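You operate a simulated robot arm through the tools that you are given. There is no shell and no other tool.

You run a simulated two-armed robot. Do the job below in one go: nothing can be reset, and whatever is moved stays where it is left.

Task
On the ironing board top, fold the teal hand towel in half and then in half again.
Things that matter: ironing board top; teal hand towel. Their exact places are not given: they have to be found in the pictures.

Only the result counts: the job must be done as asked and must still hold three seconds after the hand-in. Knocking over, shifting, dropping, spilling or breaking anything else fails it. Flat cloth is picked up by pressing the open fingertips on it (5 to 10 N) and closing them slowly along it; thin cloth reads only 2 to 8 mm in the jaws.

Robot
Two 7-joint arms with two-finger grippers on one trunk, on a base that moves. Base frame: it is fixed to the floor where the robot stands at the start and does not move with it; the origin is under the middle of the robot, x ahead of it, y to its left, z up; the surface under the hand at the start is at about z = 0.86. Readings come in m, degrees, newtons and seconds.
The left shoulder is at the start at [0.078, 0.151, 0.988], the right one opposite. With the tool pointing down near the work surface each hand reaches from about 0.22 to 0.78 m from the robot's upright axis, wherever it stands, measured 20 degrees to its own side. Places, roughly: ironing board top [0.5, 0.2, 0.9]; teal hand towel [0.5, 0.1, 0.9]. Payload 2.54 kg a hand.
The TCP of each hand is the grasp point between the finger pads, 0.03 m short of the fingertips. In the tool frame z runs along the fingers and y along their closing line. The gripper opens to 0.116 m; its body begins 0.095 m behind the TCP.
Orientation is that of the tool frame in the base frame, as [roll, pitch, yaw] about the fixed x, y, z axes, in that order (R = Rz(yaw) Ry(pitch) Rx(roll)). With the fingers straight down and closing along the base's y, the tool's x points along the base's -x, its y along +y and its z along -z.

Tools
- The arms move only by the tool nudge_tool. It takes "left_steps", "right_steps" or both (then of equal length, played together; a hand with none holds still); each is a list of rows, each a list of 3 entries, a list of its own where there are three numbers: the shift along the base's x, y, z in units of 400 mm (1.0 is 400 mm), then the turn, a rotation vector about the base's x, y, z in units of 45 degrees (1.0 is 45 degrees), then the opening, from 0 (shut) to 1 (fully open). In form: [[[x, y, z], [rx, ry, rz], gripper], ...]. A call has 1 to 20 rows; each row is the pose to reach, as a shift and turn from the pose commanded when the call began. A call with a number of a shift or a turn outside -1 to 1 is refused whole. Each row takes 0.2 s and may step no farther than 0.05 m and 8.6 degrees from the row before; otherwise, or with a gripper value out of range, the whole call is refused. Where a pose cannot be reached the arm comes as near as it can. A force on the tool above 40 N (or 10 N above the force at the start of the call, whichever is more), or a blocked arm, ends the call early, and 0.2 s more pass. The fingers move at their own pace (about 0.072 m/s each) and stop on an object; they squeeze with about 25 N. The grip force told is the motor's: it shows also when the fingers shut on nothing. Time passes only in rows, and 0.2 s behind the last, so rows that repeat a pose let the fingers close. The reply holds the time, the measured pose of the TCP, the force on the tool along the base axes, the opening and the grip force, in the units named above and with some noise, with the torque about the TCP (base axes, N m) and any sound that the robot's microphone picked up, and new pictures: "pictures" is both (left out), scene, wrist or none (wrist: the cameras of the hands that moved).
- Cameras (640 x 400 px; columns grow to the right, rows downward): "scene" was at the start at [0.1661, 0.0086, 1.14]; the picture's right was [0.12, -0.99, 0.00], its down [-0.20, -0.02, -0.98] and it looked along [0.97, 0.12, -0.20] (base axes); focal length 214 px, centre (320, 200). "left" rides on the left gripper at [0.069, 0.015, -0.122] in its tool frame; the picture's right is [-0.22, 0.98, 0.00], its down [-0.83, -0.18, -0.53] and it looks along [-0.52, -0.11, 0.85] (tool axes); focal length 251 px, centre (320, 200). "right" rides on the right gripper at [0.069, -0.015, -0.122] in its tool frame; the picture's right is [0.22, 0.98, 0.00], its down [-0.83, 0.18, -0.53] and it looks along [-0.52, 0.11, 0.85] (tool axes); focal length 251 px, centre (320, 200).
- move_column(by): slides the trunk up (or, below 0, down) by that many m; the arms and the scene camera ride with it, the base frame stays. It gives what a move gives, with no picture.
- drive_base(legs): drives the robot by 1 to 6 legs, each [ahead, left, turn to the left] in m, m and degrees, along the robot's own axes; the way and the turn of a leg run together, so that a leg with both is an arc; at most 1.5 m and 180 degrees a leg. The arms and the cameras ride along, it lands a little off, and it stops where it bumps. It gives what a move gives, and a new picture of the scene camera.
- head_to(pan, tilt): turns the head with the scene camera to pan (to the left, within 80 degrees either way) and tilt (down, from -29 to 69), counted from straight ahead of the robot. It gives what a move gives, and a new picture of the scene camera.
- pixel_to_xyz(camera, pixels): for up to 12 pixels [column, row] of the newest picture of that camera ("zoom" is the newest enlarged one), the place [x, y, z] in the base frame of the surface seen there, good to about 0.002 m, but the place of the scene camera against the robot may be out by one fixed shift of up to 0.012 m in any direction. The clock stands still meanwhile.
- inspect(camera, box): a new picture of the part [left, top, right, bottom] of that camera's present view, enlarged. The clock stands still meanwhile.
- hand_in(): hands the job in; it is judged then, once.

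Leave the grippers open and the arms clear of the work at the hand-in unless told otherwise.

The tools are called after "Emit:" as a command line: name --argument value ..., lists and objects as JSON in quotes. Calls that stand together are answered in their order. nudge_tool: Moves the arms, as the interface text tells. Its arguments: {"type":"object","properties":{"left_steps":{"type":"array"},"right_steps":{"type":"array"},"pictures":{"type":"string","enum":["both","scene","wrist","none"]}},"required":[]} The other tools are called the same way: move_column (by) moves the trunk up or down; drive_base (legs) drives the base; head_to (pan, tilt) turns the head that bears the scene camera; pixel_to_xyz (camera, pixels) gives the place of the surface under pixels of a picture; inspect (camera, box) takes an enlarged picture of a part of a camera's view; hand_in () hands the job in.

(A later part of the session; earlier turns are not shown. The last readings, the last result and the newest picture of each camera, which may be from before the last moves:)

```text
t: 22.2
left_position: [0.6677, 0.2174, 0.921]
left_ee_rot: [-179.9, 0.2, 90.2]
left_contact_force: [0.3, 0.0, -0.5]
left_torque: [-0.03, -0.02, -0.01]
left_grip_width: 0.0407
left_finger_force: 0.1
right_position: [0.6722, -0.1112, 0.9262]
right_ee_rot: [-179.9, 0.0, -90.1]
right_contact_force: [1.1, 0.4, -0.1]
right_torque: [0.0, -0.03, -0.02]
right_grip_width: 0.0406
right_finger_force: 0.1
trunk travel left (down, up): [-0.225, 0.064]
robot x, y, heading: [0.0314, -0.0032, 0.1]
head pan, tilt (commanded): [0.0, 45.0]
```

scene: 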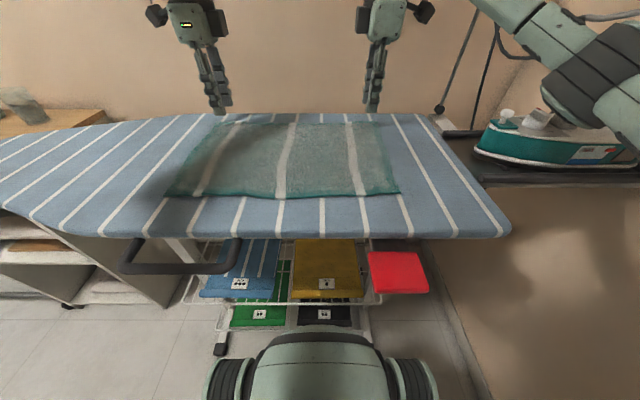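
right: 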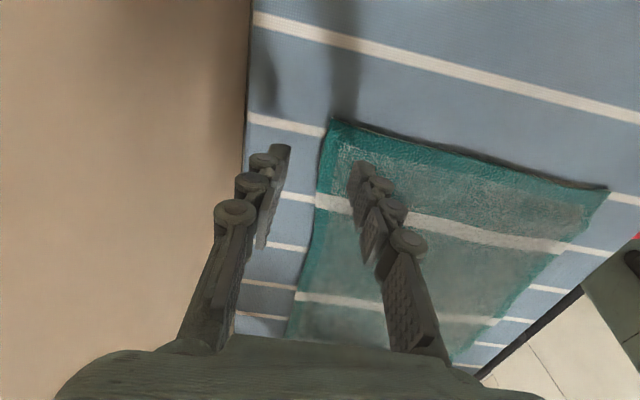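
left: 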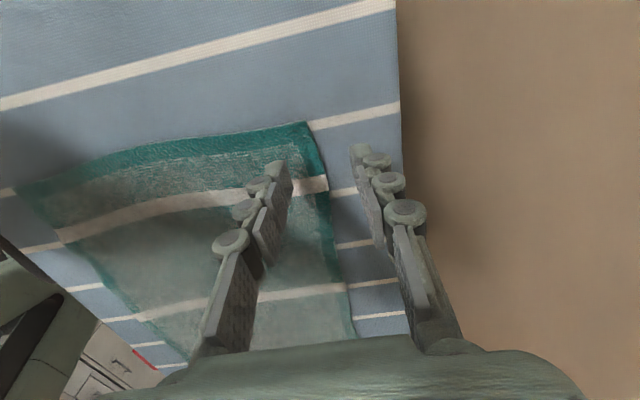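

Both pairs of fingers straddle the towel's far edge. The right elbow in the picture at (590,90) is nearer the iron now, so I'll measure it again, along with the edge positions in both wrist views.

Emit:
pixel_to_xyz --camera "scene" --pixels '[[570, 110], [600, 125], [630, 145], [590, 70], [545, 120], [500, 112], [550, 80]]'

Emit:
pixel_to_xyz --camera "left" --pixels '[[306, 124], [316, 145], [322, 165], [328, 185], [280, 163], [358, 148], [380, 130]]'

Emit:
pixel_to_xyz --camera "right" --pixels '[[334, 122], [326, 150], [320, 170], [317, 190], [356, 163], [285, 150], [260, 130]]'

```text
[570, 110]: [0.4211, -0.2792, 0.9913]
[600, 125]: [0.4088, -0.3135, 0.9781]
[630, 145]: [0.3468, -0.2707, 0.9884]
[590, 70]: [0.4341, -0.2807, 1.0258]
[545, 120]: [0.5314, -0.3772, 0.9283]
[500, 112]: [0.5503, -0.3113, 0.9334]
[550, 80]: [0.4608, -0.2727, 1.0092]
```

```text
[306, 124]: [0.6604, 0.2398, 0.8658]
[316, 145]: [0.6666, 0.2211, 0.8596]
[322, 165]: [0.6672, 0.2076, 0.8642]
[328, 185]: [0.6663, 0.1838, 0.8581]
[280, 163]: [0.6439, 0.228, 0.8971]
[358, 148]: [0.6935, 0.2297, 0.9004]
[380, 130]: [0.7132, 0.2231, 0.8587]
```

```text
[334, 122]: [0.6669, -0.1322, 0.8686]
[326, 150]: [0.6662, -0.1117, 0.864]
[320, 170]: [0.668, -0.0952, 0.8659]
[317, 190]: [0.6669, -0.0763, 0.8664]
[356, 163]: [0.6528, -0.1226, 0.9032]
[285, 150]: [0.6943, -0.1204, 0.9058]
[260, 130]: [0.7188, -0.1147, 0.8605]
```

The edge is at x≈0.667 on both sides, and the elbow stays about 7 cm clear of the iron horizontally. I'll shift the hands slightly outward, tilt them about 3.5° so the outer fingers sit lower, and come down to just above the cloth.

Emit:
nudge_tool --left_steps '[[[0.008, 0.015, -0.02], [0, 0.04, 0], 0.35], [[0.008, 0.015, -0.04], [0, 0.08, 0], 0.35], [[0.008, 0.015, -0.05], [0, 0.08, 0], 0.35]]' --right_steps '[[[0, -0.015, -0.03], [0, 0.04, 0], 0.35], [[0, -0.015, -0.05], [0, 0.08, 0], 0.35], [[0, -0.015, -0.063], [0, 0.08, 0], 0.35]]' --pictures "wrist"

```text
t: 23.0
left_position: [0.6674, 0.2252, 0.9001]
left_ee_rot: [-176.4, 0.1, 90.1]
left_contact_force: [0.6, -0.7, -0.3]
left_torque: [0.01, 0.0, -0.01]
left_grip_width: 0.0405
left_finger_force: 0.0
left hand out of reach, approached as far as the arm can: row 2, 3
right_position: [0.6731, -0.1166, 0.8992]
right_ee_rot: [176.3, 0.0, -89.9]
right_contact_force: [-0.3, 0.1, -0.3]
right_torque: [-0.02, -0.03, -0.02]
right_grip_width: 0.0407
right_finger_force: 0.1
trunk travel left (down, up): [-0.225, 0.064]
robot x, y, heading: [0.0269, 0.004, 0.1]
head pan, tilt (commanded): [0.0, 45.0]
```

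right: 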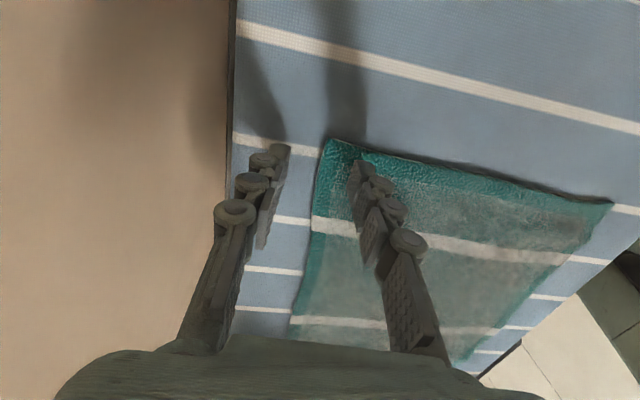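
left: 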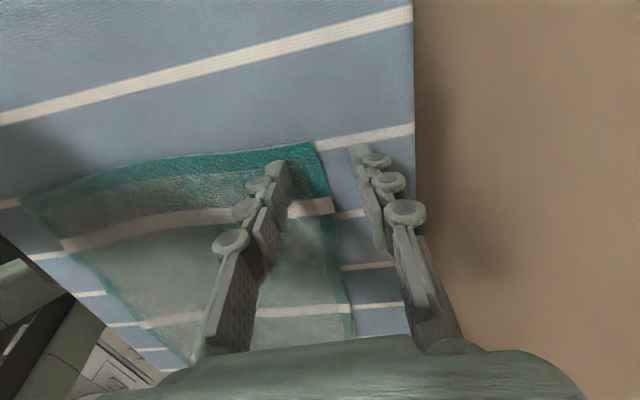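

Both hands are at z≈0.90 and the fingers straddle the edge. The left is at the limit of its reach but well placed. I'll lower both 6 mm to find contact.

Emit:
nudge_tool --left_steps '[[[0, 0, -0.005], [0, 0, 0], 0.35], [[0, 0, -0.01], [0, 0, 0], 0.35], [[0, 0, -0.015], [0, 0, 0], 0.35]]' --right_steps '[[[0, 0, -0.005], [0, 0, 0], 0.35], [[0, 0, -0.01], [0, 0, 0], 0.35], [[0, 0, -0.015], [0, 0, 0], 0.35]]' --pictures "none"

```text
t: 23.8
left_position: [0.6662, 0.2258, 0.8933]
left_ee_rot: [-176.3, 0.0, 90.1]
left_contact_force: [-1.6, 0.3, -0.1]
left_torque: [-0.02, 0.01, 0.01]
left_grip_width: 0.0405
left_finger_force: 0.0
right_position: [0.6728, -0.1156, 0.8931]
right_ee_rot: [176.3, 0.1, -90.0]
right_contact_force: [0.3, 0.0, 0.2]
right_torque: [-0.01, 0.01, -0.04]
right_grip_width: 0.0407
right_finger_force: 0.0
trunk travel left (down, up): [-0.225, 0.064]
robot x, y, heading: [0.0287, -0.0003, 0.2]
head pan, tilt (commanded): [0.0, 45.0]
```

No contact yet at z≈0.893. I'll go down in small steps, 3 mm more.

Emit:
nudge_tool --left_steps '[[[0, 0, -0.004], [0, 0, 0], 0.35], [[0, 0, -0.0075], [0, 0, 0], 0.35]]' --right_steps '[[[0, 0, -0.004], [0, 0, 0], 0.35], [[0, 0, -0.0075], [0, 0, 0], 0.35]]' --pictures "none"

```text
t: 24.4
left_position: [0.6674, 0.2257, 0.8926]
left_ee_rot: [-176.4, 0.0, 90.2]
left_contact_force: [0.5, 1.0, 0.4]
left_torque: [-0.02, -0.02, -0.02]
left_grip_width: 0.0404
left_finger_force: 0.0
right_position: [0.6728, -0.1167, 0.8907]
right_ee_rot: [176.5, 0.0, -89.9]
right_contact_force: [0.4, -0.1, 3.2]
right_torque: [0.0, 0.06, 0.01]
right_grip_width: 0.0409
right_finger_force: 0.5
trunk travel left (down, up): [-0.225, 0.064]
robot x, y, heading: [0.0248, 0.0003, -0.1]
head pan, tilt (commanded): [0.0, 45.0]
```

The right hand reads 3 N and the left nothing. I'll press the right 1 mm more and the left 2.5 mm more.

Emit:
nudge_tool --left_steps '[[[0, 0, -0.004], [0, 0, 0], 0.35], [[0, 0, -0.00625], [0, 0, 0], 0.35]]' --right_steps '[[[0, 0, -0.001], [0, 0, 0], 0.35], [[0, 0, -0.002], [0, 0, 0], 0.35]]' --pictures "none"

```text
t: 25.0
left_position: [0.6667, 0.226, 0.8912]
left_ee_rot: [-176.6, 0.1, 90.2]
left_contact_force: [0.7, 1.9, 5.4]
left_torque: [0.07, 0.01, -0.01]
left_grip_width: 0.0404
left_finger_force: 0.1
right_position: [0.6713, -0.1155, 0.8915]
right_ee_rot: [176.5, 0.0, -90.0]
right_contact_force: [2.2, -0.8, 8.8]
right_torque: [-0.01, -0.14, 0.03]
right_grip_width: 0.0416
right_finger_force: 0.4
trunk travel left (down, up): [-0.225, 0.064]
robot x, y, heading: [0.0298, -0.0, -0.1]
head pan, tilt (commanded): [0.0, 45.0]
```

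The left presses at 5.4 N and the right at 8.8 N, both in the wanted range. Now I'll close both jaws slowly along x.

Emit:
nudge_tool --left_steps '[[[0, 0, -0.001], [0, 0, 0], 0.32], [[0, 0, -0.001], [0, 0, 0], 0.29], [[0, 0, -0.001], [0, 0, 0], 0.26], [[0, 0, -0.001], [0, 0, 0], 0.23], [[0, 0, -0.001], [0, 0, 0], 0.2], [[0, 0, -0.001], [0, 0, 0], 0.17], [[0, 0, -0.001], [0, 0, 0], 0.14], [[0, 0, -0.001], [0, 0, 0], 0.11], [[0, 0, -0.001], [0, 0, 0], 0.08], [[0, 0, -0.001], [0, 0, 0], 0.05], [[0, 0, -0.001], [0, 0, 0], 0.02], [[0, 0, -0.001], [0, 0, 0], 0.0], [[0, 0, -0.001], [0, 0, 0], 0.0]]' --right_steps '[[[0, 0, 0], [0, 0, 0], 0.32], [[0, 0, 0], [0, 0, 0], 0.29], [[0, 0, 0], [0, 0, 0], 0.26], [[0, 0, 0], [0, 0, 0], 0.23], [[0, 0, 0], [0, 0, 0], 0.2], [[0, 0, 0], [0, 0, 0], 0.17], [[0, 0, 0], [0, 0, 0], 0.14], [[0, 0, 0], [0, 0, 0], 0.11], [[0, 0, 0], [0, 0, 0], 0.08], [[0, 0, 0], [0, 0, 0], 0.05], [[0, 0, 0], [0, 0, 0], 0.02], [[0, 0, 0], [0, 0, 0], 0.0], [[0, 0, 0], [0, 0, 0], 0.0]]' --pictures "both"

```text
t: 27.8
left_position: [0.6673, 0.2244, 0.89]
left_ee_rot: [-176.6, 0.2, 90.1]
left_contact_force: [-5.9, -1.4, 12.3]
left_torque: [0.03, 0.22, 0.06]
left_grip_width: 0.004
left_finger_force: 24.8
right_position: [0.6716, -0.1173, 0.8905]
right_ee_rot: [176.5, 0.1, -90.1]
right_contact_force: [2.0, 0.3, 6.7]
right_torque: [0.01, -0.03, -0.01]
right_grip_width: 0.0029
right_finger_force: 25.1
trunk travel left (down, up): [-0.225, 0.064]
robot x, y, heading: [0.027, 0.0002, 0.3]
head pan, tilt (commanded): [0.0, 45.0]
```

scene: 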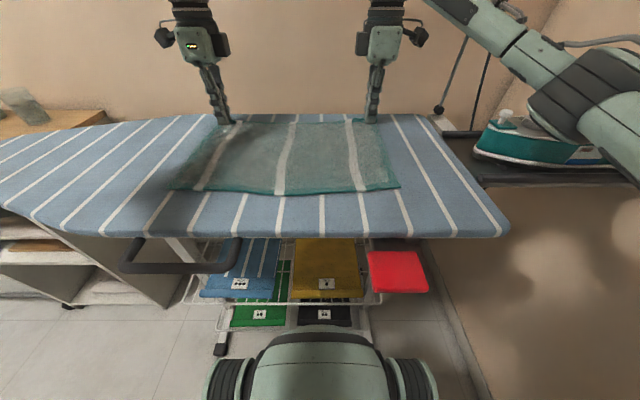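
right: 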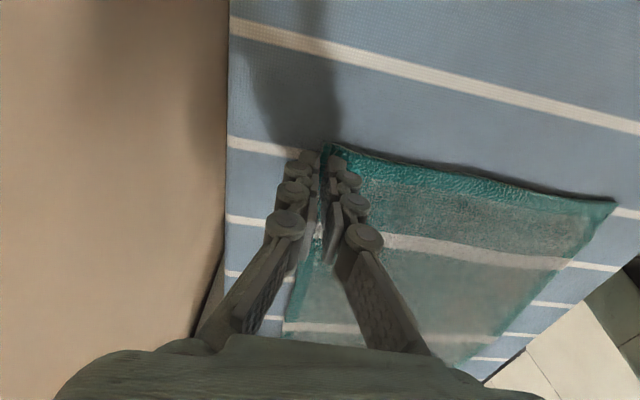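
left: 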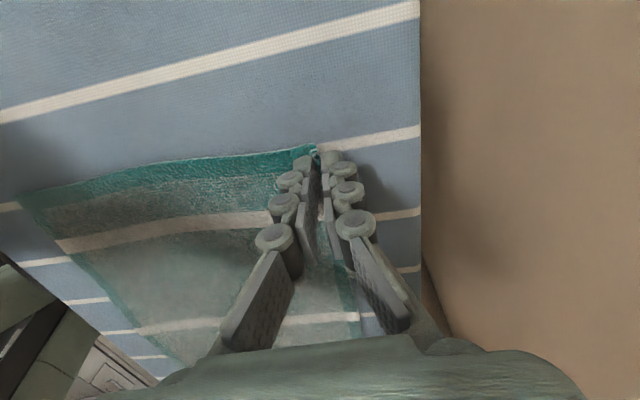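

Left reads 4.0 mm and right 2.9 mm in the jaws, and the edges are turned up between the pads. I'll lift 3 cm and look at whether both corners come up.

Emit:
nudge_tool --left_steps '[[[0, 0, 0.015], [0, 0, 0], 0.0], [[-0.005, 0, 0.04], [0, 0, 0], 0.0], [[-0.01, 0, 0.075], [0, 0, 0], 0.0]]' --right_steps '[[[0, 0, 0.015], [0, 0, 0], 0.0], [[-0.005, 0, 0.04], [0, 0, 0], 0.0], [[-0.01, 0, 0.075], [0, 0, 0], 0.0]]' --pictures "both"

```text
t: 28.6
left_position: [0.6638, 0.2252, 0.9203]
left_ee_rot: [-176.3, 0.0, 90.2]
left_contact_force: [-0.7, -0.5, -0.8]
left_torque: [0.0, -0.03, 0.01]
left_grip_width: 0.0036
left_finger_force: 24.7
right_position: [0.6685, -0.1151, 0.9205]
right_ee_rot: [176.4, 0.0, -90.0]
right_contact_force: [-0.2, 0.5, 0.7]
right_torque: [0.03, 0.0, -0.02]
right_grip_width: 0.0026
right_finger_force: 25.1
trunk travel left (down, up): [-0.225, 0.064]
robot x, y, heading: [0.0264, 0.0004, 0.2]
head pan, tilt (commanded): [0.0, 45.0]
```

scene: 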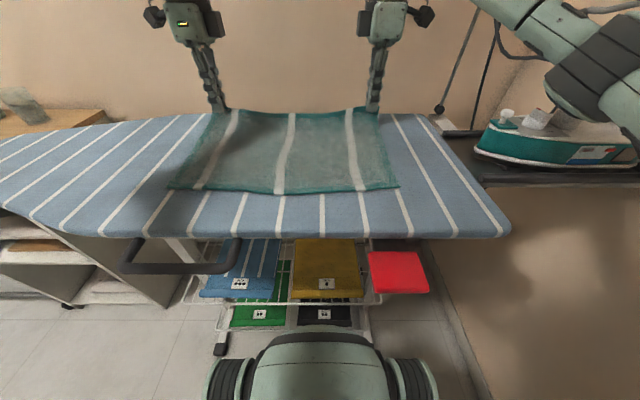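
right: 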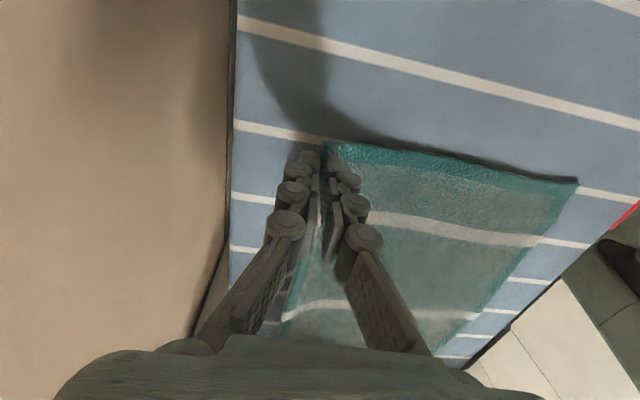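
left: 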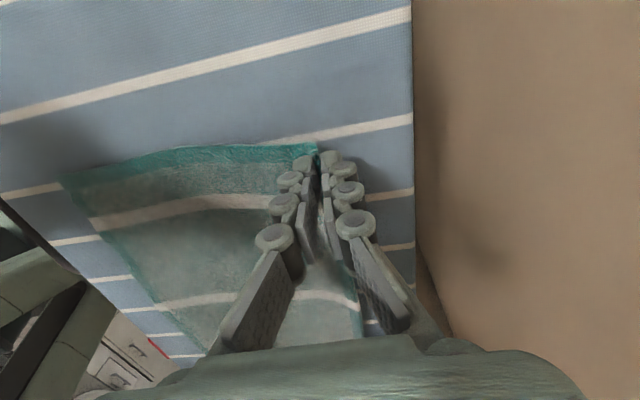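

Both far corners came up cleanly and the edge is held straight between the hands. Next comes the first part of the arc, up and toward me, to fingertips at about x 0.60, z 0.96.

Emit:
nudge_tool --left_steps '[[[-0.025, 0, 0.06], [0, 0, 0], 0.0], [[-0.0675, 0, 0.115], [0, -0.02, 0], 0.0], [[-0.1125, 0, 0.15], [0, -0.05, 0], 0.0], [[-0.16, 0, 0.17], [0, -0.08, 0], 0.0], [[-0.16, 0, 0.17], [0, -0.08, 0], 0.0]]' --right_steps '[[[-0.025, 0, 0.06], [0, 0, 0], 0.0], [[-0.0675, 0, 0.115], [0, -0.02, 0], 0.0], [[-0.1125, 0, 0.15], [0, -0.05, 0], 0.0], [[-0.16, 0, 0.17], [0, -0.08, 0], 0.0], [[-0.16, 0, 0.17], [0, -0.08, 0], 0.0]]' --pictures "both"

```text
t: 29.8
left_position: [0.5975, 0.2265, 0.9851]
left_ee_rot: [-179.9, 0.1, 90.2]
left_contact_force: [-0.4, 0.7, 0.3]
left_torque: [-0.01, 0.02, 0.02]
left_grip_width: 0.0036
left_finger_force: 25.3
right_position: [0.6056, -0.116, 0.9878]
right_ee_rot: [179.8, 0.0, -90.0]
right_contact_force: [0.2, 0.2, -1.2]
right_torque: [0.01, 0.02, 0.0]
right_grip_width: 0.0028
right_finger_force: 25.3
trunk travel left (down, up): [-0.225, 0.064]
robot x, y, heading: [0.0276, -0.0002, -0.1]
head pan, tilt (commanded): [0.0, 45.0]
```

scene: 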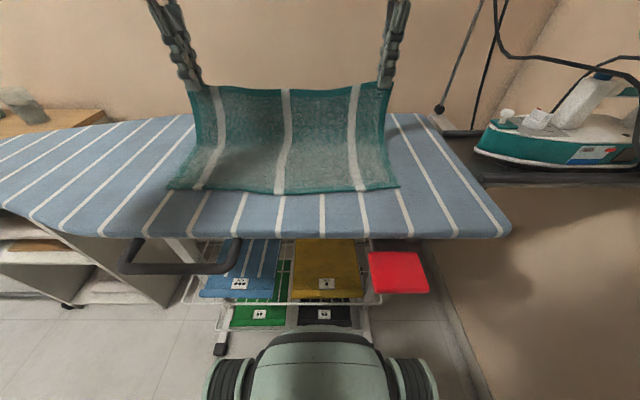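
right: 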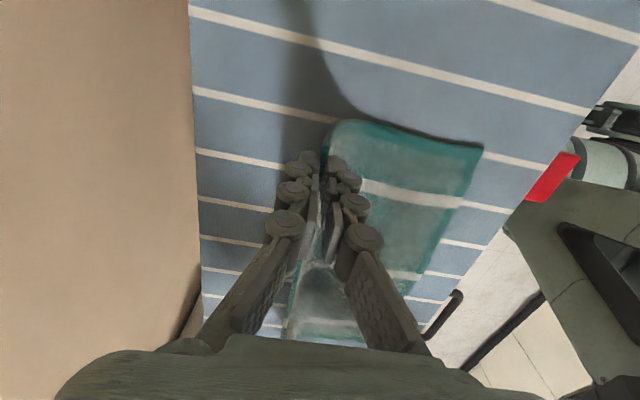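
left: 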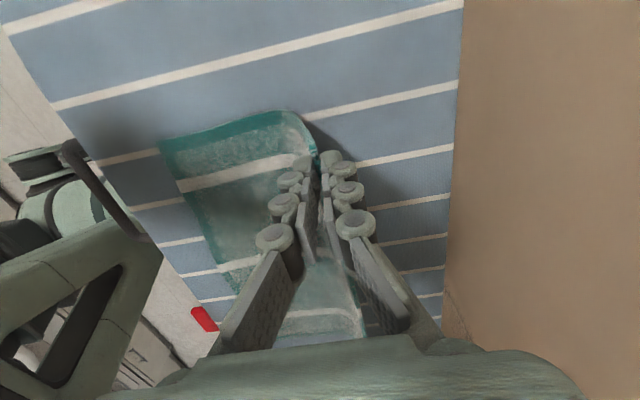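

The cloth hangs smoothly from both hands and the near edge hasn't moved (168,188)–(400,187). I'll drive the base back 8.5 cm, which carries the held edge to about x 0.515 as part of the fold.

Emit:
drive_base --legs '[[-0.085, 0, 0]]'

```text
t: 30.9
left_position: [0.5137, 0.2263, 0.9857]
left_ee_rot: [-180.0, 0.1, 90.1]
left_contact_force: [0.0, -0.9, 0.6]
left_torque: [0.0, -0.04, -0.02]
left_grip_width: 0.0038
left_finger_force: 24.8
right_position: [0.5208, -0.1158, 0.9883]
right_ee_rot: [180.0, 0.0, -90.1]
right_contact_force: [-0.8, -0.5, -0.4]
right_torque: [0.03, 0.01, 0.03]
right_grip_width: 0.0026
right_finger_force: 25.1
trunk travel left (down, up): [-0.225, 0.064]
robot x, y, heading: [-0.054, -0.0014, 0.1]
head pan, tilt (commanded): [0.0, 45.0]
```

scene: 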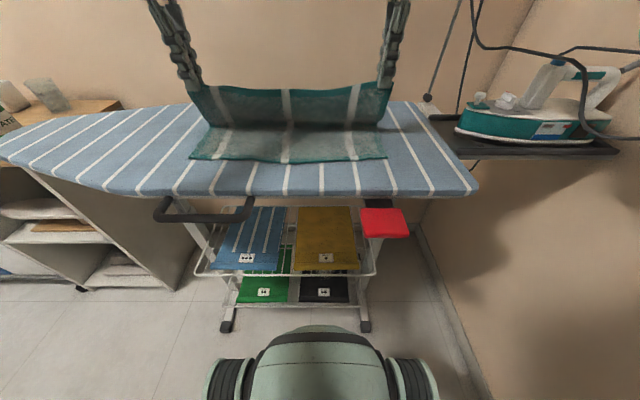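

The fold is at mid-way and the near half still lies where it was. I'll zoom in on the fingertips to see how deep the edge sits in the jaws.

Emit:
inspect --camera "scene" --box '[140, 40, 440, 200]'

Emit:
pixel_to_xyz --camera "scene" --pixels '[[196, 88], [240, 90], [290, 93], [340, 92], [385, 87], [192, 158], [240, 161], [288, 162], [340, 160], [383, 156], [215, 125], [370, 122]]'

```text
2.13 times, centred on (290, 120) of scene
```

zoom: 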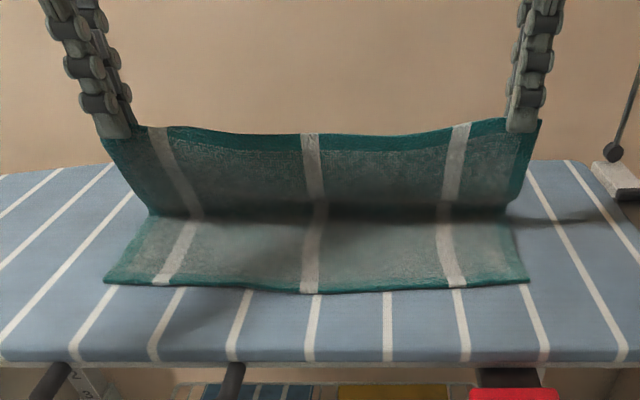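

```text
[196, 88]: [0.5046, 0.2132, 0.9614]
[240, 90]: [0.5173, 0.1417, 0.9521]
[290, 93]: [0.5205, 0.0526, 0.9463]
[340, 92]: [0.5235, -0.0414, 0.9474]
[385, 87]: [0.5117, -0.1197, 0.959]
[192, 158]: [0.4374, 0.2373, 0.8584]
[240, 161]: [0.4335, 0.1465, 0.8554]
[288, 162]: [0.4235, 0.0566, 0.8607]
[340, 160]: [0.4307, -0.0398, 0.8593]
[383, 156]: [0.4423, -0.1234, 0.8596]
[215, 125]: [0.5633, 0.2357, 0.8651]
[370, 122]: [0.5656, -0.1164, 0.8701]
```

The edge sits only about 5–8 mm inside the fingertips, which is good. Next I'll carry the edge down in an arc toward the near edge while tilting the fingers forward to 45°, stopping above the lower layer.

Emit:
nudge_tool --left_steps '[[[-0.0565, 0, -0.0025], [0, -0.167, 0], 0.0], [[-0.109, 0, -0.029], [0, -0.333, 0], 0.0], [[-0.1555, 0, -0.065], [0, -0.5, 0], 0.0], [[-0.192, 0, -0.107], [0, -0.667, 0], 0.0], [[-0.2225, 0, -0.147], [0, -0.833, 0], 0.0], [[-0.245, 0, -0.181], [0, -1.0, 0], 0.0]]' --right_steps '[[[-0.0565, 0, -0.0025], [0, -0.167, 0], 0.0], [[-0.109, 0, -0.029], [0, -0.333, 0], 0.0], [[-0.1555, 0, -0.065], [0, -0.5, 0], 0.0], [[-0.192, 0, -0.107], [0, -0.667, 0], 0.0], [[-0.2225, 0, -0.147], [0, -0.833, 0], 0.0], [[-0.245, 0, -0.181], [0, -1.0, 0], 0.0]]' --pictures "both"

```text
t: 32.3
left_position: [0.4202, 0.2228, 0.9157]
left_ee_rot: [135.1, 0.1, 90.0]
left_contact_force: [0.8, 0.0, -1.5]
left_torque: [-0.02, 0.08, -0.04]
left_grip_width: 0.0037
left_finger_force: 25.4
left hand out of reach, approached as far as the arm can: row 6
right_position: [0.4217, -0.1164, 0.9173]
right_ee_rot: [-134.9, 0.0, -89.9]
right_contact_force: [0.4, 0.7, -1.0]
right_torque: [0.01, 0.09, 0.02]
right_grip_width: 0.003
right_finger_force: 26.6
trunk travel left (down, up): [-0.225, 0.064]
robot x, y, heading: [-0.0565, 0.0014, 0.1]
head pan, tilt (commanded): [0.0, 45.0]
```

scene: 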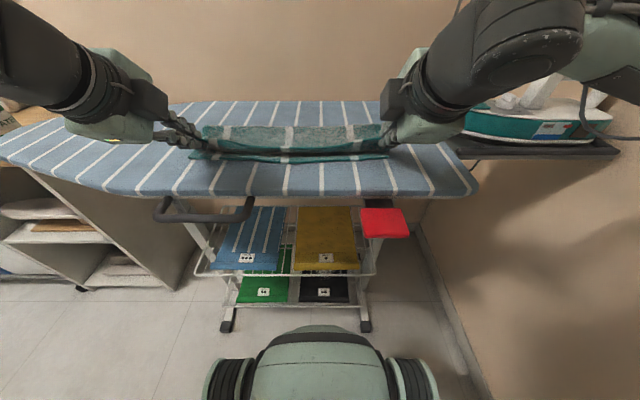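
right: 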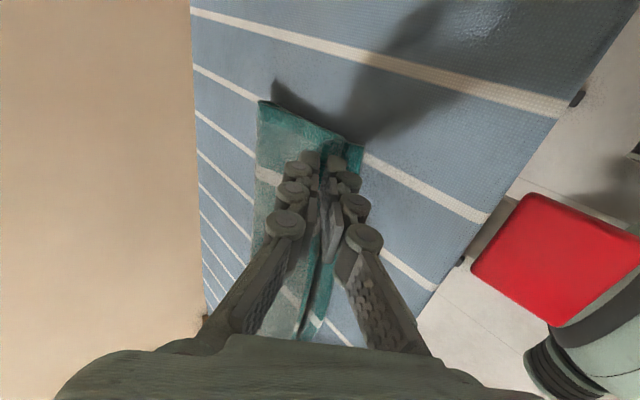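
left: 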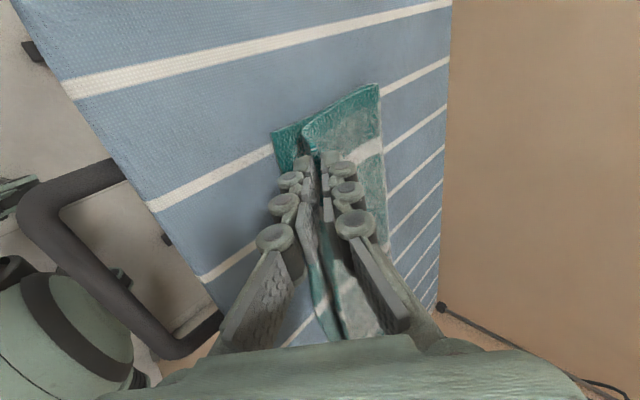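

The upper edge is now just behind and above the near edge, and the left hand has come to its reach limit at 45°. I'll measure where the lower near edge and the held upper edge actually are in both wrist views.

Emit:
pixel_to_xyz --camera "left" --pixels '[[276, 133], [280, 160], [305, 135], [306, 150], [376, 88], [312, 152], [340, 335], [312, 330]]'

Emit:
pixel_to_xyz --camera "right" --pixels '[[361, 148], [358, 165], [335, 140], [330, 152], [262, 104], [322, 318], [300, 330], [345, 140]]'

Emit:
inspect --camera "left" --box '[220, 70, 420, 195]'

Emit:
inspect --camera "scene" --box '[140, 80, 440, 210]'

```text
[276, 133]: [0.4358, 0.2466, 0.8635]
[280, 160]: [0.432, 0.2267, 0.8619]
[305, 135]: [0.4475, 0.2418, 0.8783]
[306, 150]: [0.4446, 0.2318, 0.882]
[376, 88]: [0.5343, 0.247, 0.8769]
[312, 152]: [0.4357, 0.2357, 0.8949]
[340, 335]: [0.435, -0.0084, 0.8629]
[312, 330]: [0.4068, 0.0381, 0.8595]
```

```text
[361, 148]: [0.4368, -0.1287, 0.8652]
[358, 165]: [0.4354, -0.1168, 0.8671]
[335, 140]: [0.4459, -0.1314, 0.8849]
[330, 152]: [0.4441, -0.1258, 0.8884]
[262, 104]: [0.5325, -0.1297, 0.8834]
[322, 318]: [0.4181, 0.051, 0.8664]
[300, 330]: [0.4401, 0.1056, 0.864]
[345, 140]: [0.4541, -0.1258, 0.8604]
```

```text
3.20 times, centred on (320, 132) of left
```

zoom: 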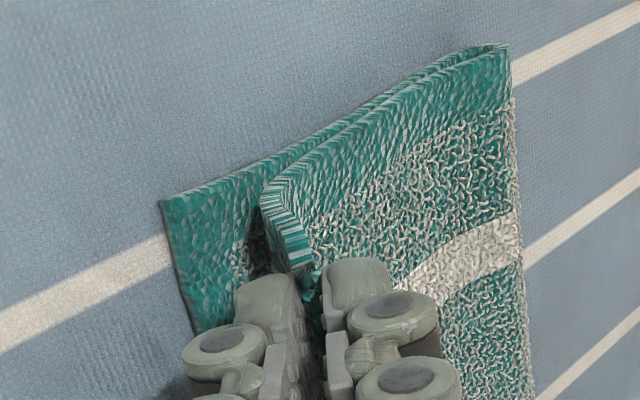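

```text
2.13 times, centred on (290, 145) of scene
```

zoom: 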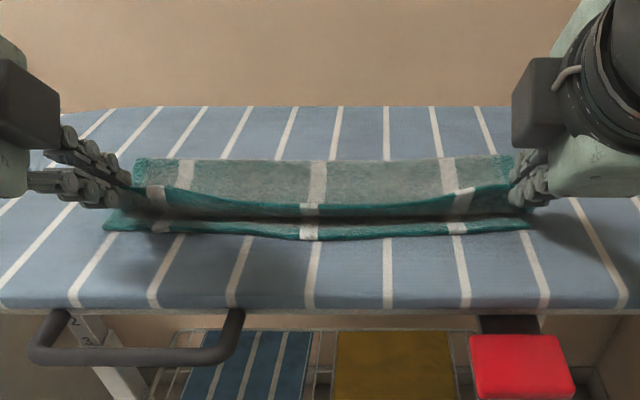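

The lower corners are at x≈0.434 (left) and 0.436 (right), and the held upper corners at about 0.447 and 0.446, z≈0.88. So the edge needs about 12 mm more toward me and a bit down. I'll ease the tilt by 8° to stay within the left arm's reach and go there.

Emit:
nudge_tool --left_steps '[[[-0.008, 0.004, -0.005], [0, 0.06, 0], 0.0], [[-0.016, 0.007, -0.015], [0, 0.12, 0], 0.0], [[-0.0235, 0.008, -0.0275], [0, 0.18, 0], 0.0], [[-0.0235, 0.008, -0.0275], [0, 0.18, 0], 0.0]]' --right_steps '[[[-0.006, 0, -0.01], [0, 0.06, 0], 0.0], [[-0.012, 0, -0.02], [0, 0.12, 0], 0.0], [[-0.0185, 0, -0.0325], [0, 0.18, 0], 0.0], [[-0.0185, 0, -0.0325], [0, 0.18, 0], 0.0]]' --pictures "both"

```text
t: 33.3
left_position: [0.4108, 0.2283, 0.9052]
left_ee_rot: [143.2, 0.1, 90.0]
left_contact_force: [0.4, -0.5, -0.2]
left_torque: [-0.03, 0.0, -0.02]
left_grip_width: 0.0037
left_finger_force: 24.6
right_position: [0.4153, -0.1186, 0.9023]
right_ee_rot: [-143.2, 0.1, -90.0]
right_contact_force: [0.5, 1.2, -1.8]
right_torque: [0.05, 0.03, 0.01]
right_grip_width: 0.0032
right_finger_force: 25.2
trunk travel left (down, up): [-0.225, 0.064]
robot x, y, heading: [-0.0573, -0.0018, 0.1]
head pan, tilt (commanded): [0.0, 45.0]
```

scene: 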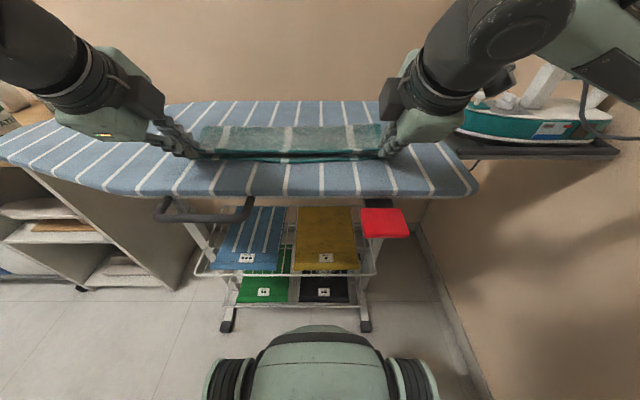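
right: 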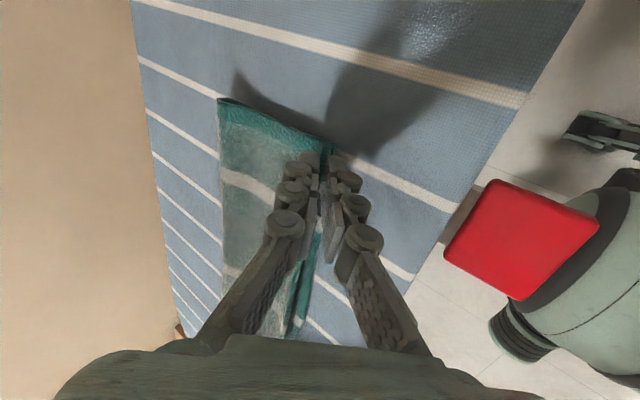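
left: 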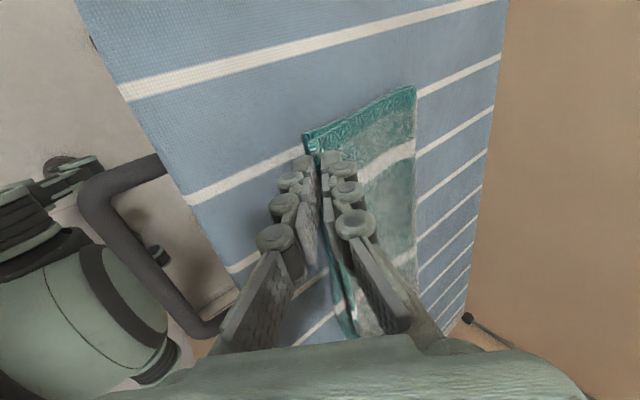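

Emit:
inspect --camera "left" --box '[220, 70, 420, 195]'

Emit:
inspect --camera "right" --box '[210, 80, 410, 205]'

Emit:
pixel_to_xyz --camera "left" --pixels '[[304, 140], [309, 150], [318, 148], [413, 90], [345, 330], [360, 300]]'

Emit:
pixel_to_xyz --camera "right" --pixels '[[332, 146], [322, 150], [222, 102], [308, 290], [318, 265], [290, 330]]'

```text
3.20 times, centred on (320, 132) of left
```

zoom: 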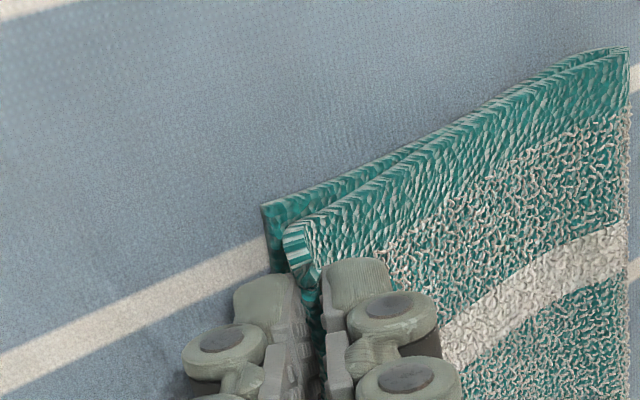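

```text
3.20 times, centred on (310, 142) of right
```

zoom: 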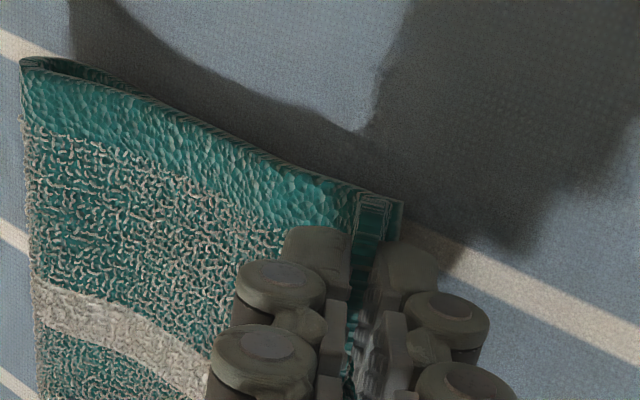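

```text
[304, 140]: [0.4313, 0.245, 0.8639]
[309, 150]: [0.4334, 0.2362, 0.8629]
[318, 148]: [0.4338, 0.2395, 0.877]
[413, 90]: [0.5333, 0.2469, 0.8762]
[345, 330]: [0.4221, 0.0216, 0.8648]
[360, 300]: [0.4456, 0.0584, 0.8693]
```

```text
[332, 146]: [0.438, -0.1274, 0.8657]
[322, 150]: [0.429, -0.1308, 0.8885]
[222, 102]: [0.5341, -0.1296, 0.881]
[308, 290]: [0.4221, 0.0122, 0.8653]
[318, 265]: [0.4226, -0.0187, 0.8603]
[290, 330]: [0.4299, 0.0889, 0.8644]
```

The corners line up closely on both sides. The upper layer is about 1–1.5 cm over the lower one at the edge, so I'll lower gently by 6 mm and watch the force.

Emit:
nudge_tool --left_steps '[[[0, 0, -0.006], [0, 0, 0], 0.0], [[0, 0, -0.0125], [0, 0, 0], 0.0], [[0, 0, -0.016], [0, 0, 0], 0.0]]' --right_steps '[[[0, 0, -0.006], [0, 0, 0], 0.0], [[0, 0, -0.0125], [0, 0, 0], 0.0], [[0, 0, -0.016], [0, 0, 0], 0.0]]' --pictures "wrist"

```text
t: 34.1
left_position: [0.411, 0.2268, 0.8979]
left_ee_rot: [143.1, 0.0, 90.0]
left_contact_force: [0.7, -0.6, -0.1]
left_torque: [-0.03, -0.02, 0.02]
left_grip_width: 0.0037
left_finger_force: 25.0
right_position: [0.4152, -0.1174, 0.8951]
right_ee_rot: [-143.2, 0.2, -90.1]
right_contact_force: [0.8, 0.1, 0.1]
right_torque: [0.02, 0.01, -0.01]
right_grip_width: 0.0022
right_finger_force: 22.7
trunk travel left (down, up): [-0.225, 0.064]
robot x, y, heading: [-0.0579, -0.0002, -0.1]
head pan, tilt (commanded): [0.0, 45.0]
```

right: 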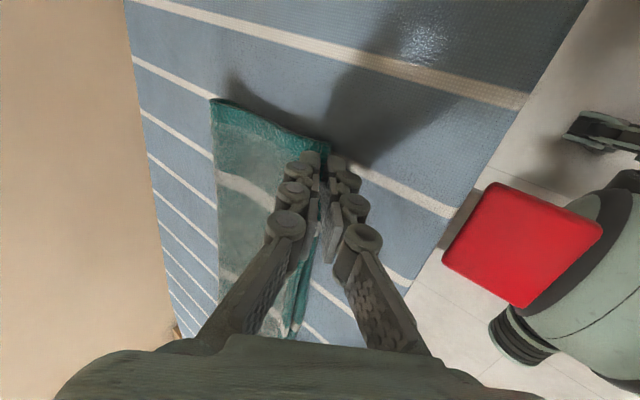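
left: 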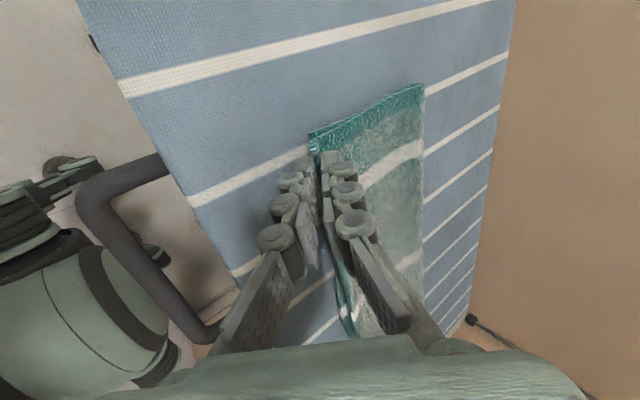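

The right jaw now reads only 2.2 mm, so it may be slipping off. I'll zoom in on both grips.

Emit:
inspect --camera "right" --box '[210, 80, 410, 205]'

Emit:
inspect --camera "left" --box '[220, 70, 420, 195]'

Emit:
inspect --camera "scene" --box '[140, 80, 440, 210]'

```text
3.20 times, centred on (310, 142) of right
```

zoom: 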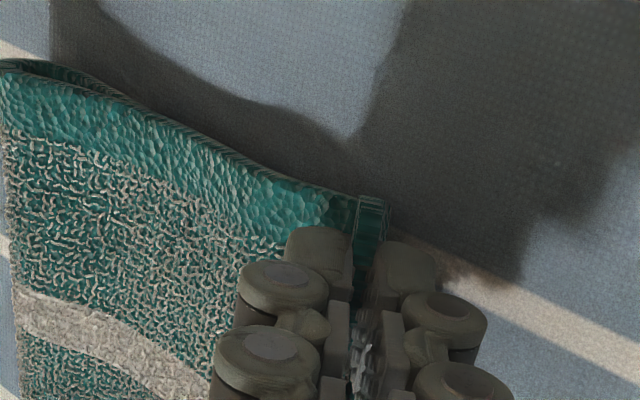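

```text
3.20 times, centred on (320, 132) of left
```

zoom: 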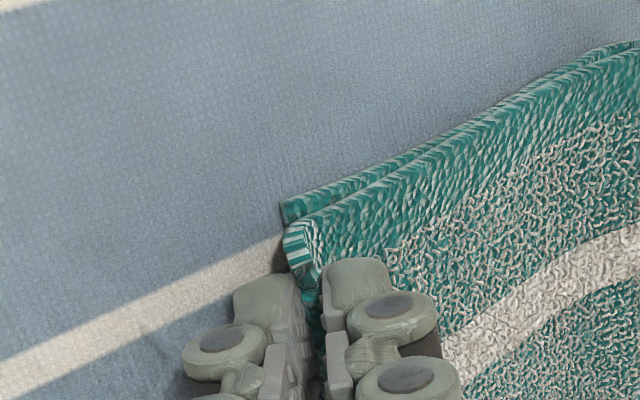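

```text
2.13 times, centred on (290, 145) of scene
```

zoom: 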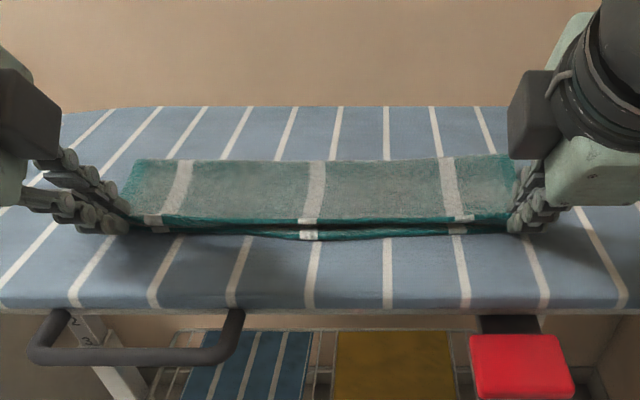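

Fold 1 is holding well: the upper edge lies over the lower one along its whole length. I'll open the jaws slightly, then slide the fingers out backward along their own axis.

Emit:
nudge_tool --left_steps '[[[0, 0, -0.005], [0, 0, 0], 0.03], [[0, 0, -0.005], [0, 0, 0], 0.08], [[0, 0, 0], [0, 0, 0], 0.13], [[0, 0, 0], [0, 0, 0], 0.15], [[-0.015, 0, 0.02], [0, 0, 0], 0.15], [[-0.035, 0, 0.047], [0, 0, 0], 0.15], [[-0.065, 0, 0.087], [0, 0, 0], 0.15], [[-0.09, 0, 0.15], [0, 0, 0], 0.2], [[-0.1, 0, 0.24], [0, 0.1, 0], 0.3]]' --right_steps '[[[0, 0, -0.005], [0, 0, 0], 0.03], [[0, 0, -0.005], [0, 0, 0], 0.08], [[0, 0, 0], [0, 0, 0], 0.13], [[0, 0, 0], [0, 0, 0], 0.15], [[-0.015, 0, 0.02], [0, 0, 0], 0.15], [[-0.035, 0, 0.047], [0, 0, 0], 0.15], [[-0.065, 0, 0.087], [0, 0, 0], 0.15], [[-0.09, 0, 0.15], [0, 0, 0], 0.2], [[-0.1, 0, 0.24], [0, 0.1, 0], 0.3]]' --pictures "both"

```text
t: 36.1
left_position: [0.3722, 0.2285, 0.995]
left_ee_rot: [147.7, 0.1, 89.9]
left_contact_force: [0.1, 0.0, 0.9]
left_torque: [0.0, 0.02, 0.01]
left_grip_width: 0.0346
left_finger_force: 0.1
right_position: [0.3751, -0.1184, 0.9931]
right_ee_rot: [-147.7, 0.1, -90.1]
right_contact_force: [0.5, 0.0, -0.7]
right_torque: [0.0, 0.0, -0.01]
right_grip_width: 0.0349
right_finger_force: 0.0
trunk travel left (down, up): [-0.225, 0.064]
robot x, y, heading: [-0.0544, 0.0004, 0.1]
head pan, tilt (commanded): [0.0, 45.0]
```

scene: 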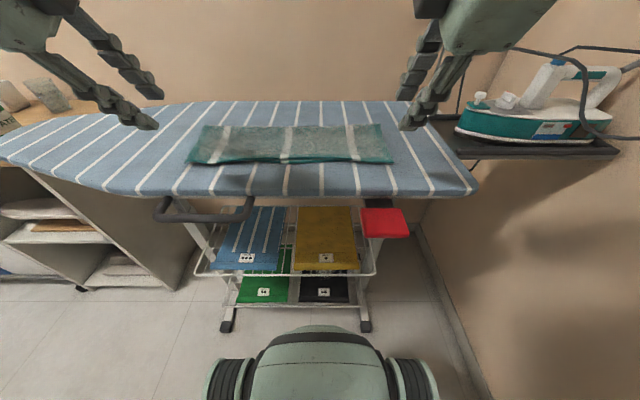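
right: 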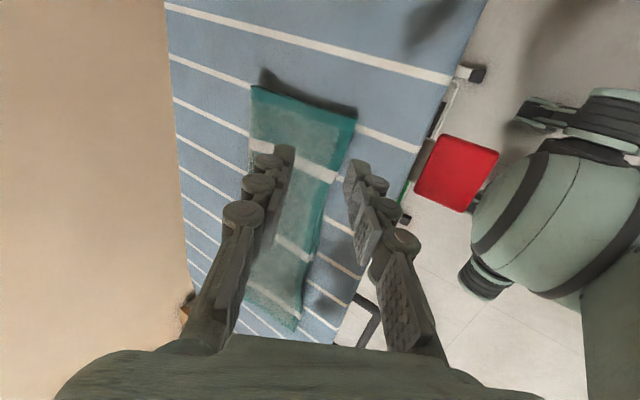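
left: 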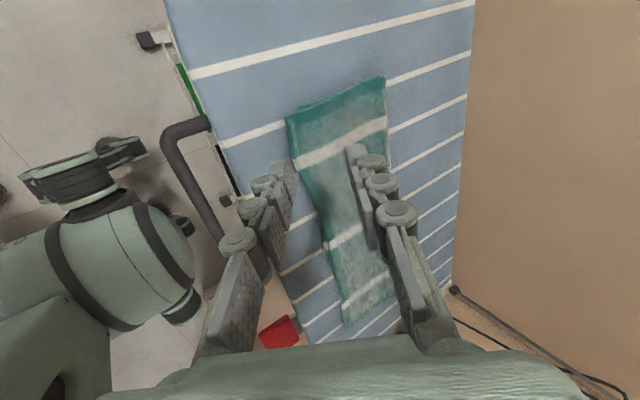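

Fold 1 is released and lies as one half-width strip. I'll zoom in and measure its outline.

Emit:
inspect --camera "scene" --box '[160, 90, 420, 200]'

Emit:
pixel_to_xyz --camera "scene" --pixels '[[190, 161], [205, 128], [380, 126], [393, 161], [290, 162], [290, 128], [290, 145], [205, 155], [380, 155]]'

Emit:
pixel_to_xyz --camera "left" --pixels '[[289, 117], [383, 80], [302, 155], [330, 250], [345, 322], [395, 295], [385, 140]]'

Emit:
pixel_to_xyz --camera "right" --pixels '[[354, 117], [254, 90], [340, 170], [315, 255], [296, 326], [247, 292]]'

```text
2.46 times, centred on (290, 145) of scene
```

zoom: 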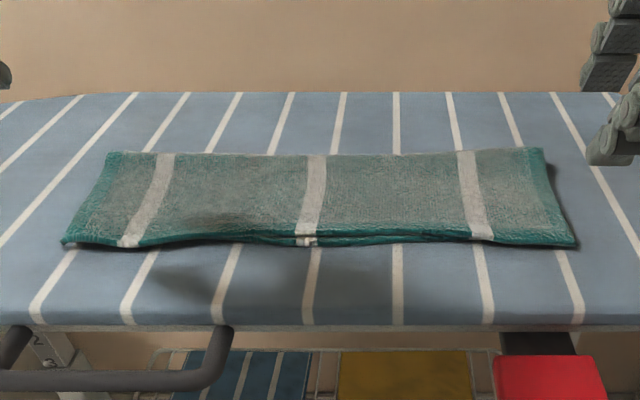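

```text
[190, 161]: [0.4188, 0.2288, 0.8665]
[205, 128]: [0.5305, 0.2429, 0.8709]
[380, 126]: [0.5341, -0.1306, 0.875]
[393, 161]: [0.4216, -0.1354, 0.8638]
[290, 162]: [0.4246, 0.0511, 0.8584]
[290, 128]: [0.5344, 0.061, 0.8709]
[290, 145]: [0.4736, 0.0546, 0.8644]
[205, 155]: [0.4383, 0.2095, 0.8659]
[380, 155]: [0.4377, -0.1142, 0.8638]
```

```text
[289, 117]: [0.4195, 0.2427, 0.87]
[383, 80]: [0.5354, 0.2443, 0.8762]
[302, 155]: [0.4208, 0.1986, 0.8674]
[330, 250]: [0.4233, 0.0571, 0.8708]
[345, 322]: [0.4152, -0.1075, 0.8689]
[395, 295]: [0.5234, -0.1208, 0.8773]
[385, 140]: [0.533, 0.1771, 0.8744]
```

```text
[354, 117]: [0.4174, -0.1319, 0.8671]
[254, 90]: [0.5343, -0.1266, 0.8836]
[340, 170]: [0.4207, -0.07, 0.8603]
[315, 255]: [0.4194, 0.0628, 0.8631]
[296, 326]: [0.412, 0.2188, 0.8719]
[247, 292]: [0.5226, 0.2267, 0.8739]
```

Fold 1 left a clean strip: x 0.417–0.535, y −0.132–0.244, middle at y≈0.056. For fold 2 I'll use the left hand to bring the right short edge over to the left one. First the right arm moves out of the way, back and to the right, well below the iron's x range, and the left hand rises and straightens.

Emit:
nudge_tool --left_steps '[[[0.02, 0, 0.03], [0, 0.12, 0], 0.3], [[0.04, 0, 0.06], [0, 0.24, 0], 0.3], [[0.06, 0, 0.09], [0, 0.36, 0], 0.35], [[0.08, 0, 0.12], [0, 0.48, 0], 0.35], [[0.1, 0, 0.14], [0, 0.6, 0], 0.35], [[0.12, 0, 0.14], [0, 0.718, 0], 0.35]]' --right_steps '[[[-0.03, -0.05, 0.08], [0, 0, 0], 0.3], [[-0.06, -0.15, 0.13], [0, 0, 0], 0.3], [[-0.09, -0.25, 0.18], [0, 0, 0], 0.3], [[-0.12, -0.36, 0.22], [0, 0, 0], 0.3], [[-0.15, -0.47, 0.26], [0, 0, 0], 0.3], [[-0.18, -0.57, 0.3], [0, 0, 0], 0.3]]' --pictures "both"

```text
t: 37.5
left_position: [0.4195, 0.2293, 1.0517]
left_ee_rot: [-179.9, 0.0, 90.0]
left_contact_force: [-1.0, 0.4, 0.0]
left_torque: [0.02, -0.01, 0.01]
left_grip_width: 0.0406
left_finger_force: 0.0
right_position: [0.3015, -0.3462, 1.1139]
right_ee_rot: [-147.7, 0.0, -89.9]
right_contact_force: [-0.1, -0.1, -0.1]
right_torque: [0.0, -0.03, 0.01]
right_grip_width: 0.0351
right_finger_force: 0.0
trunk travel left (down, up): [-0.225, 0.064]
robot x, y, heading: [-0.0559, -0.0041, -0.0]
head pan, tilt (commanded): [0.0, 45.0]
```

scene: 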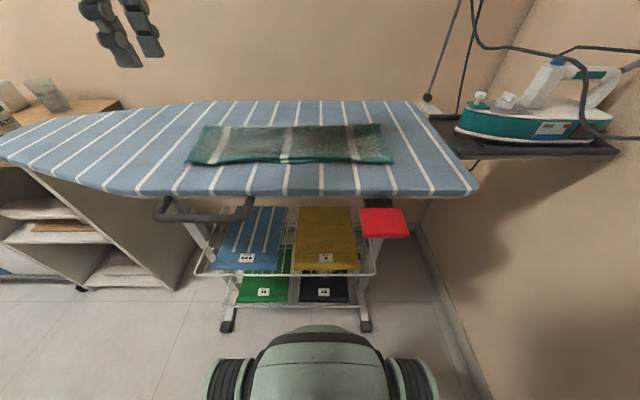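
right: 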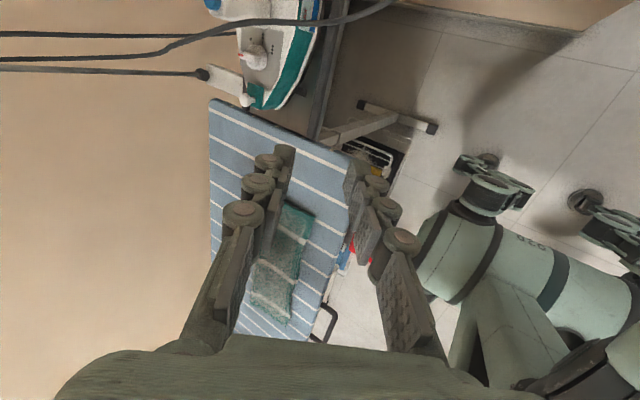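
left: 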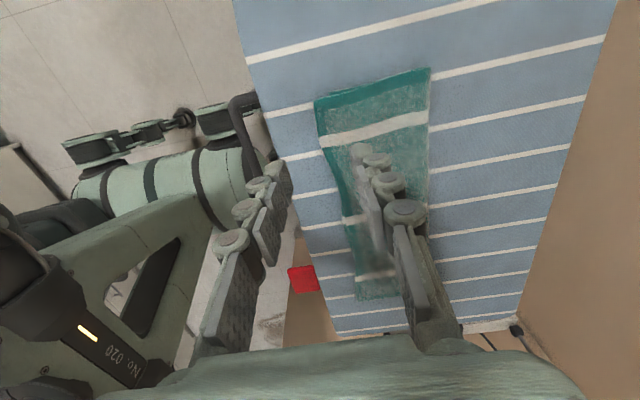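

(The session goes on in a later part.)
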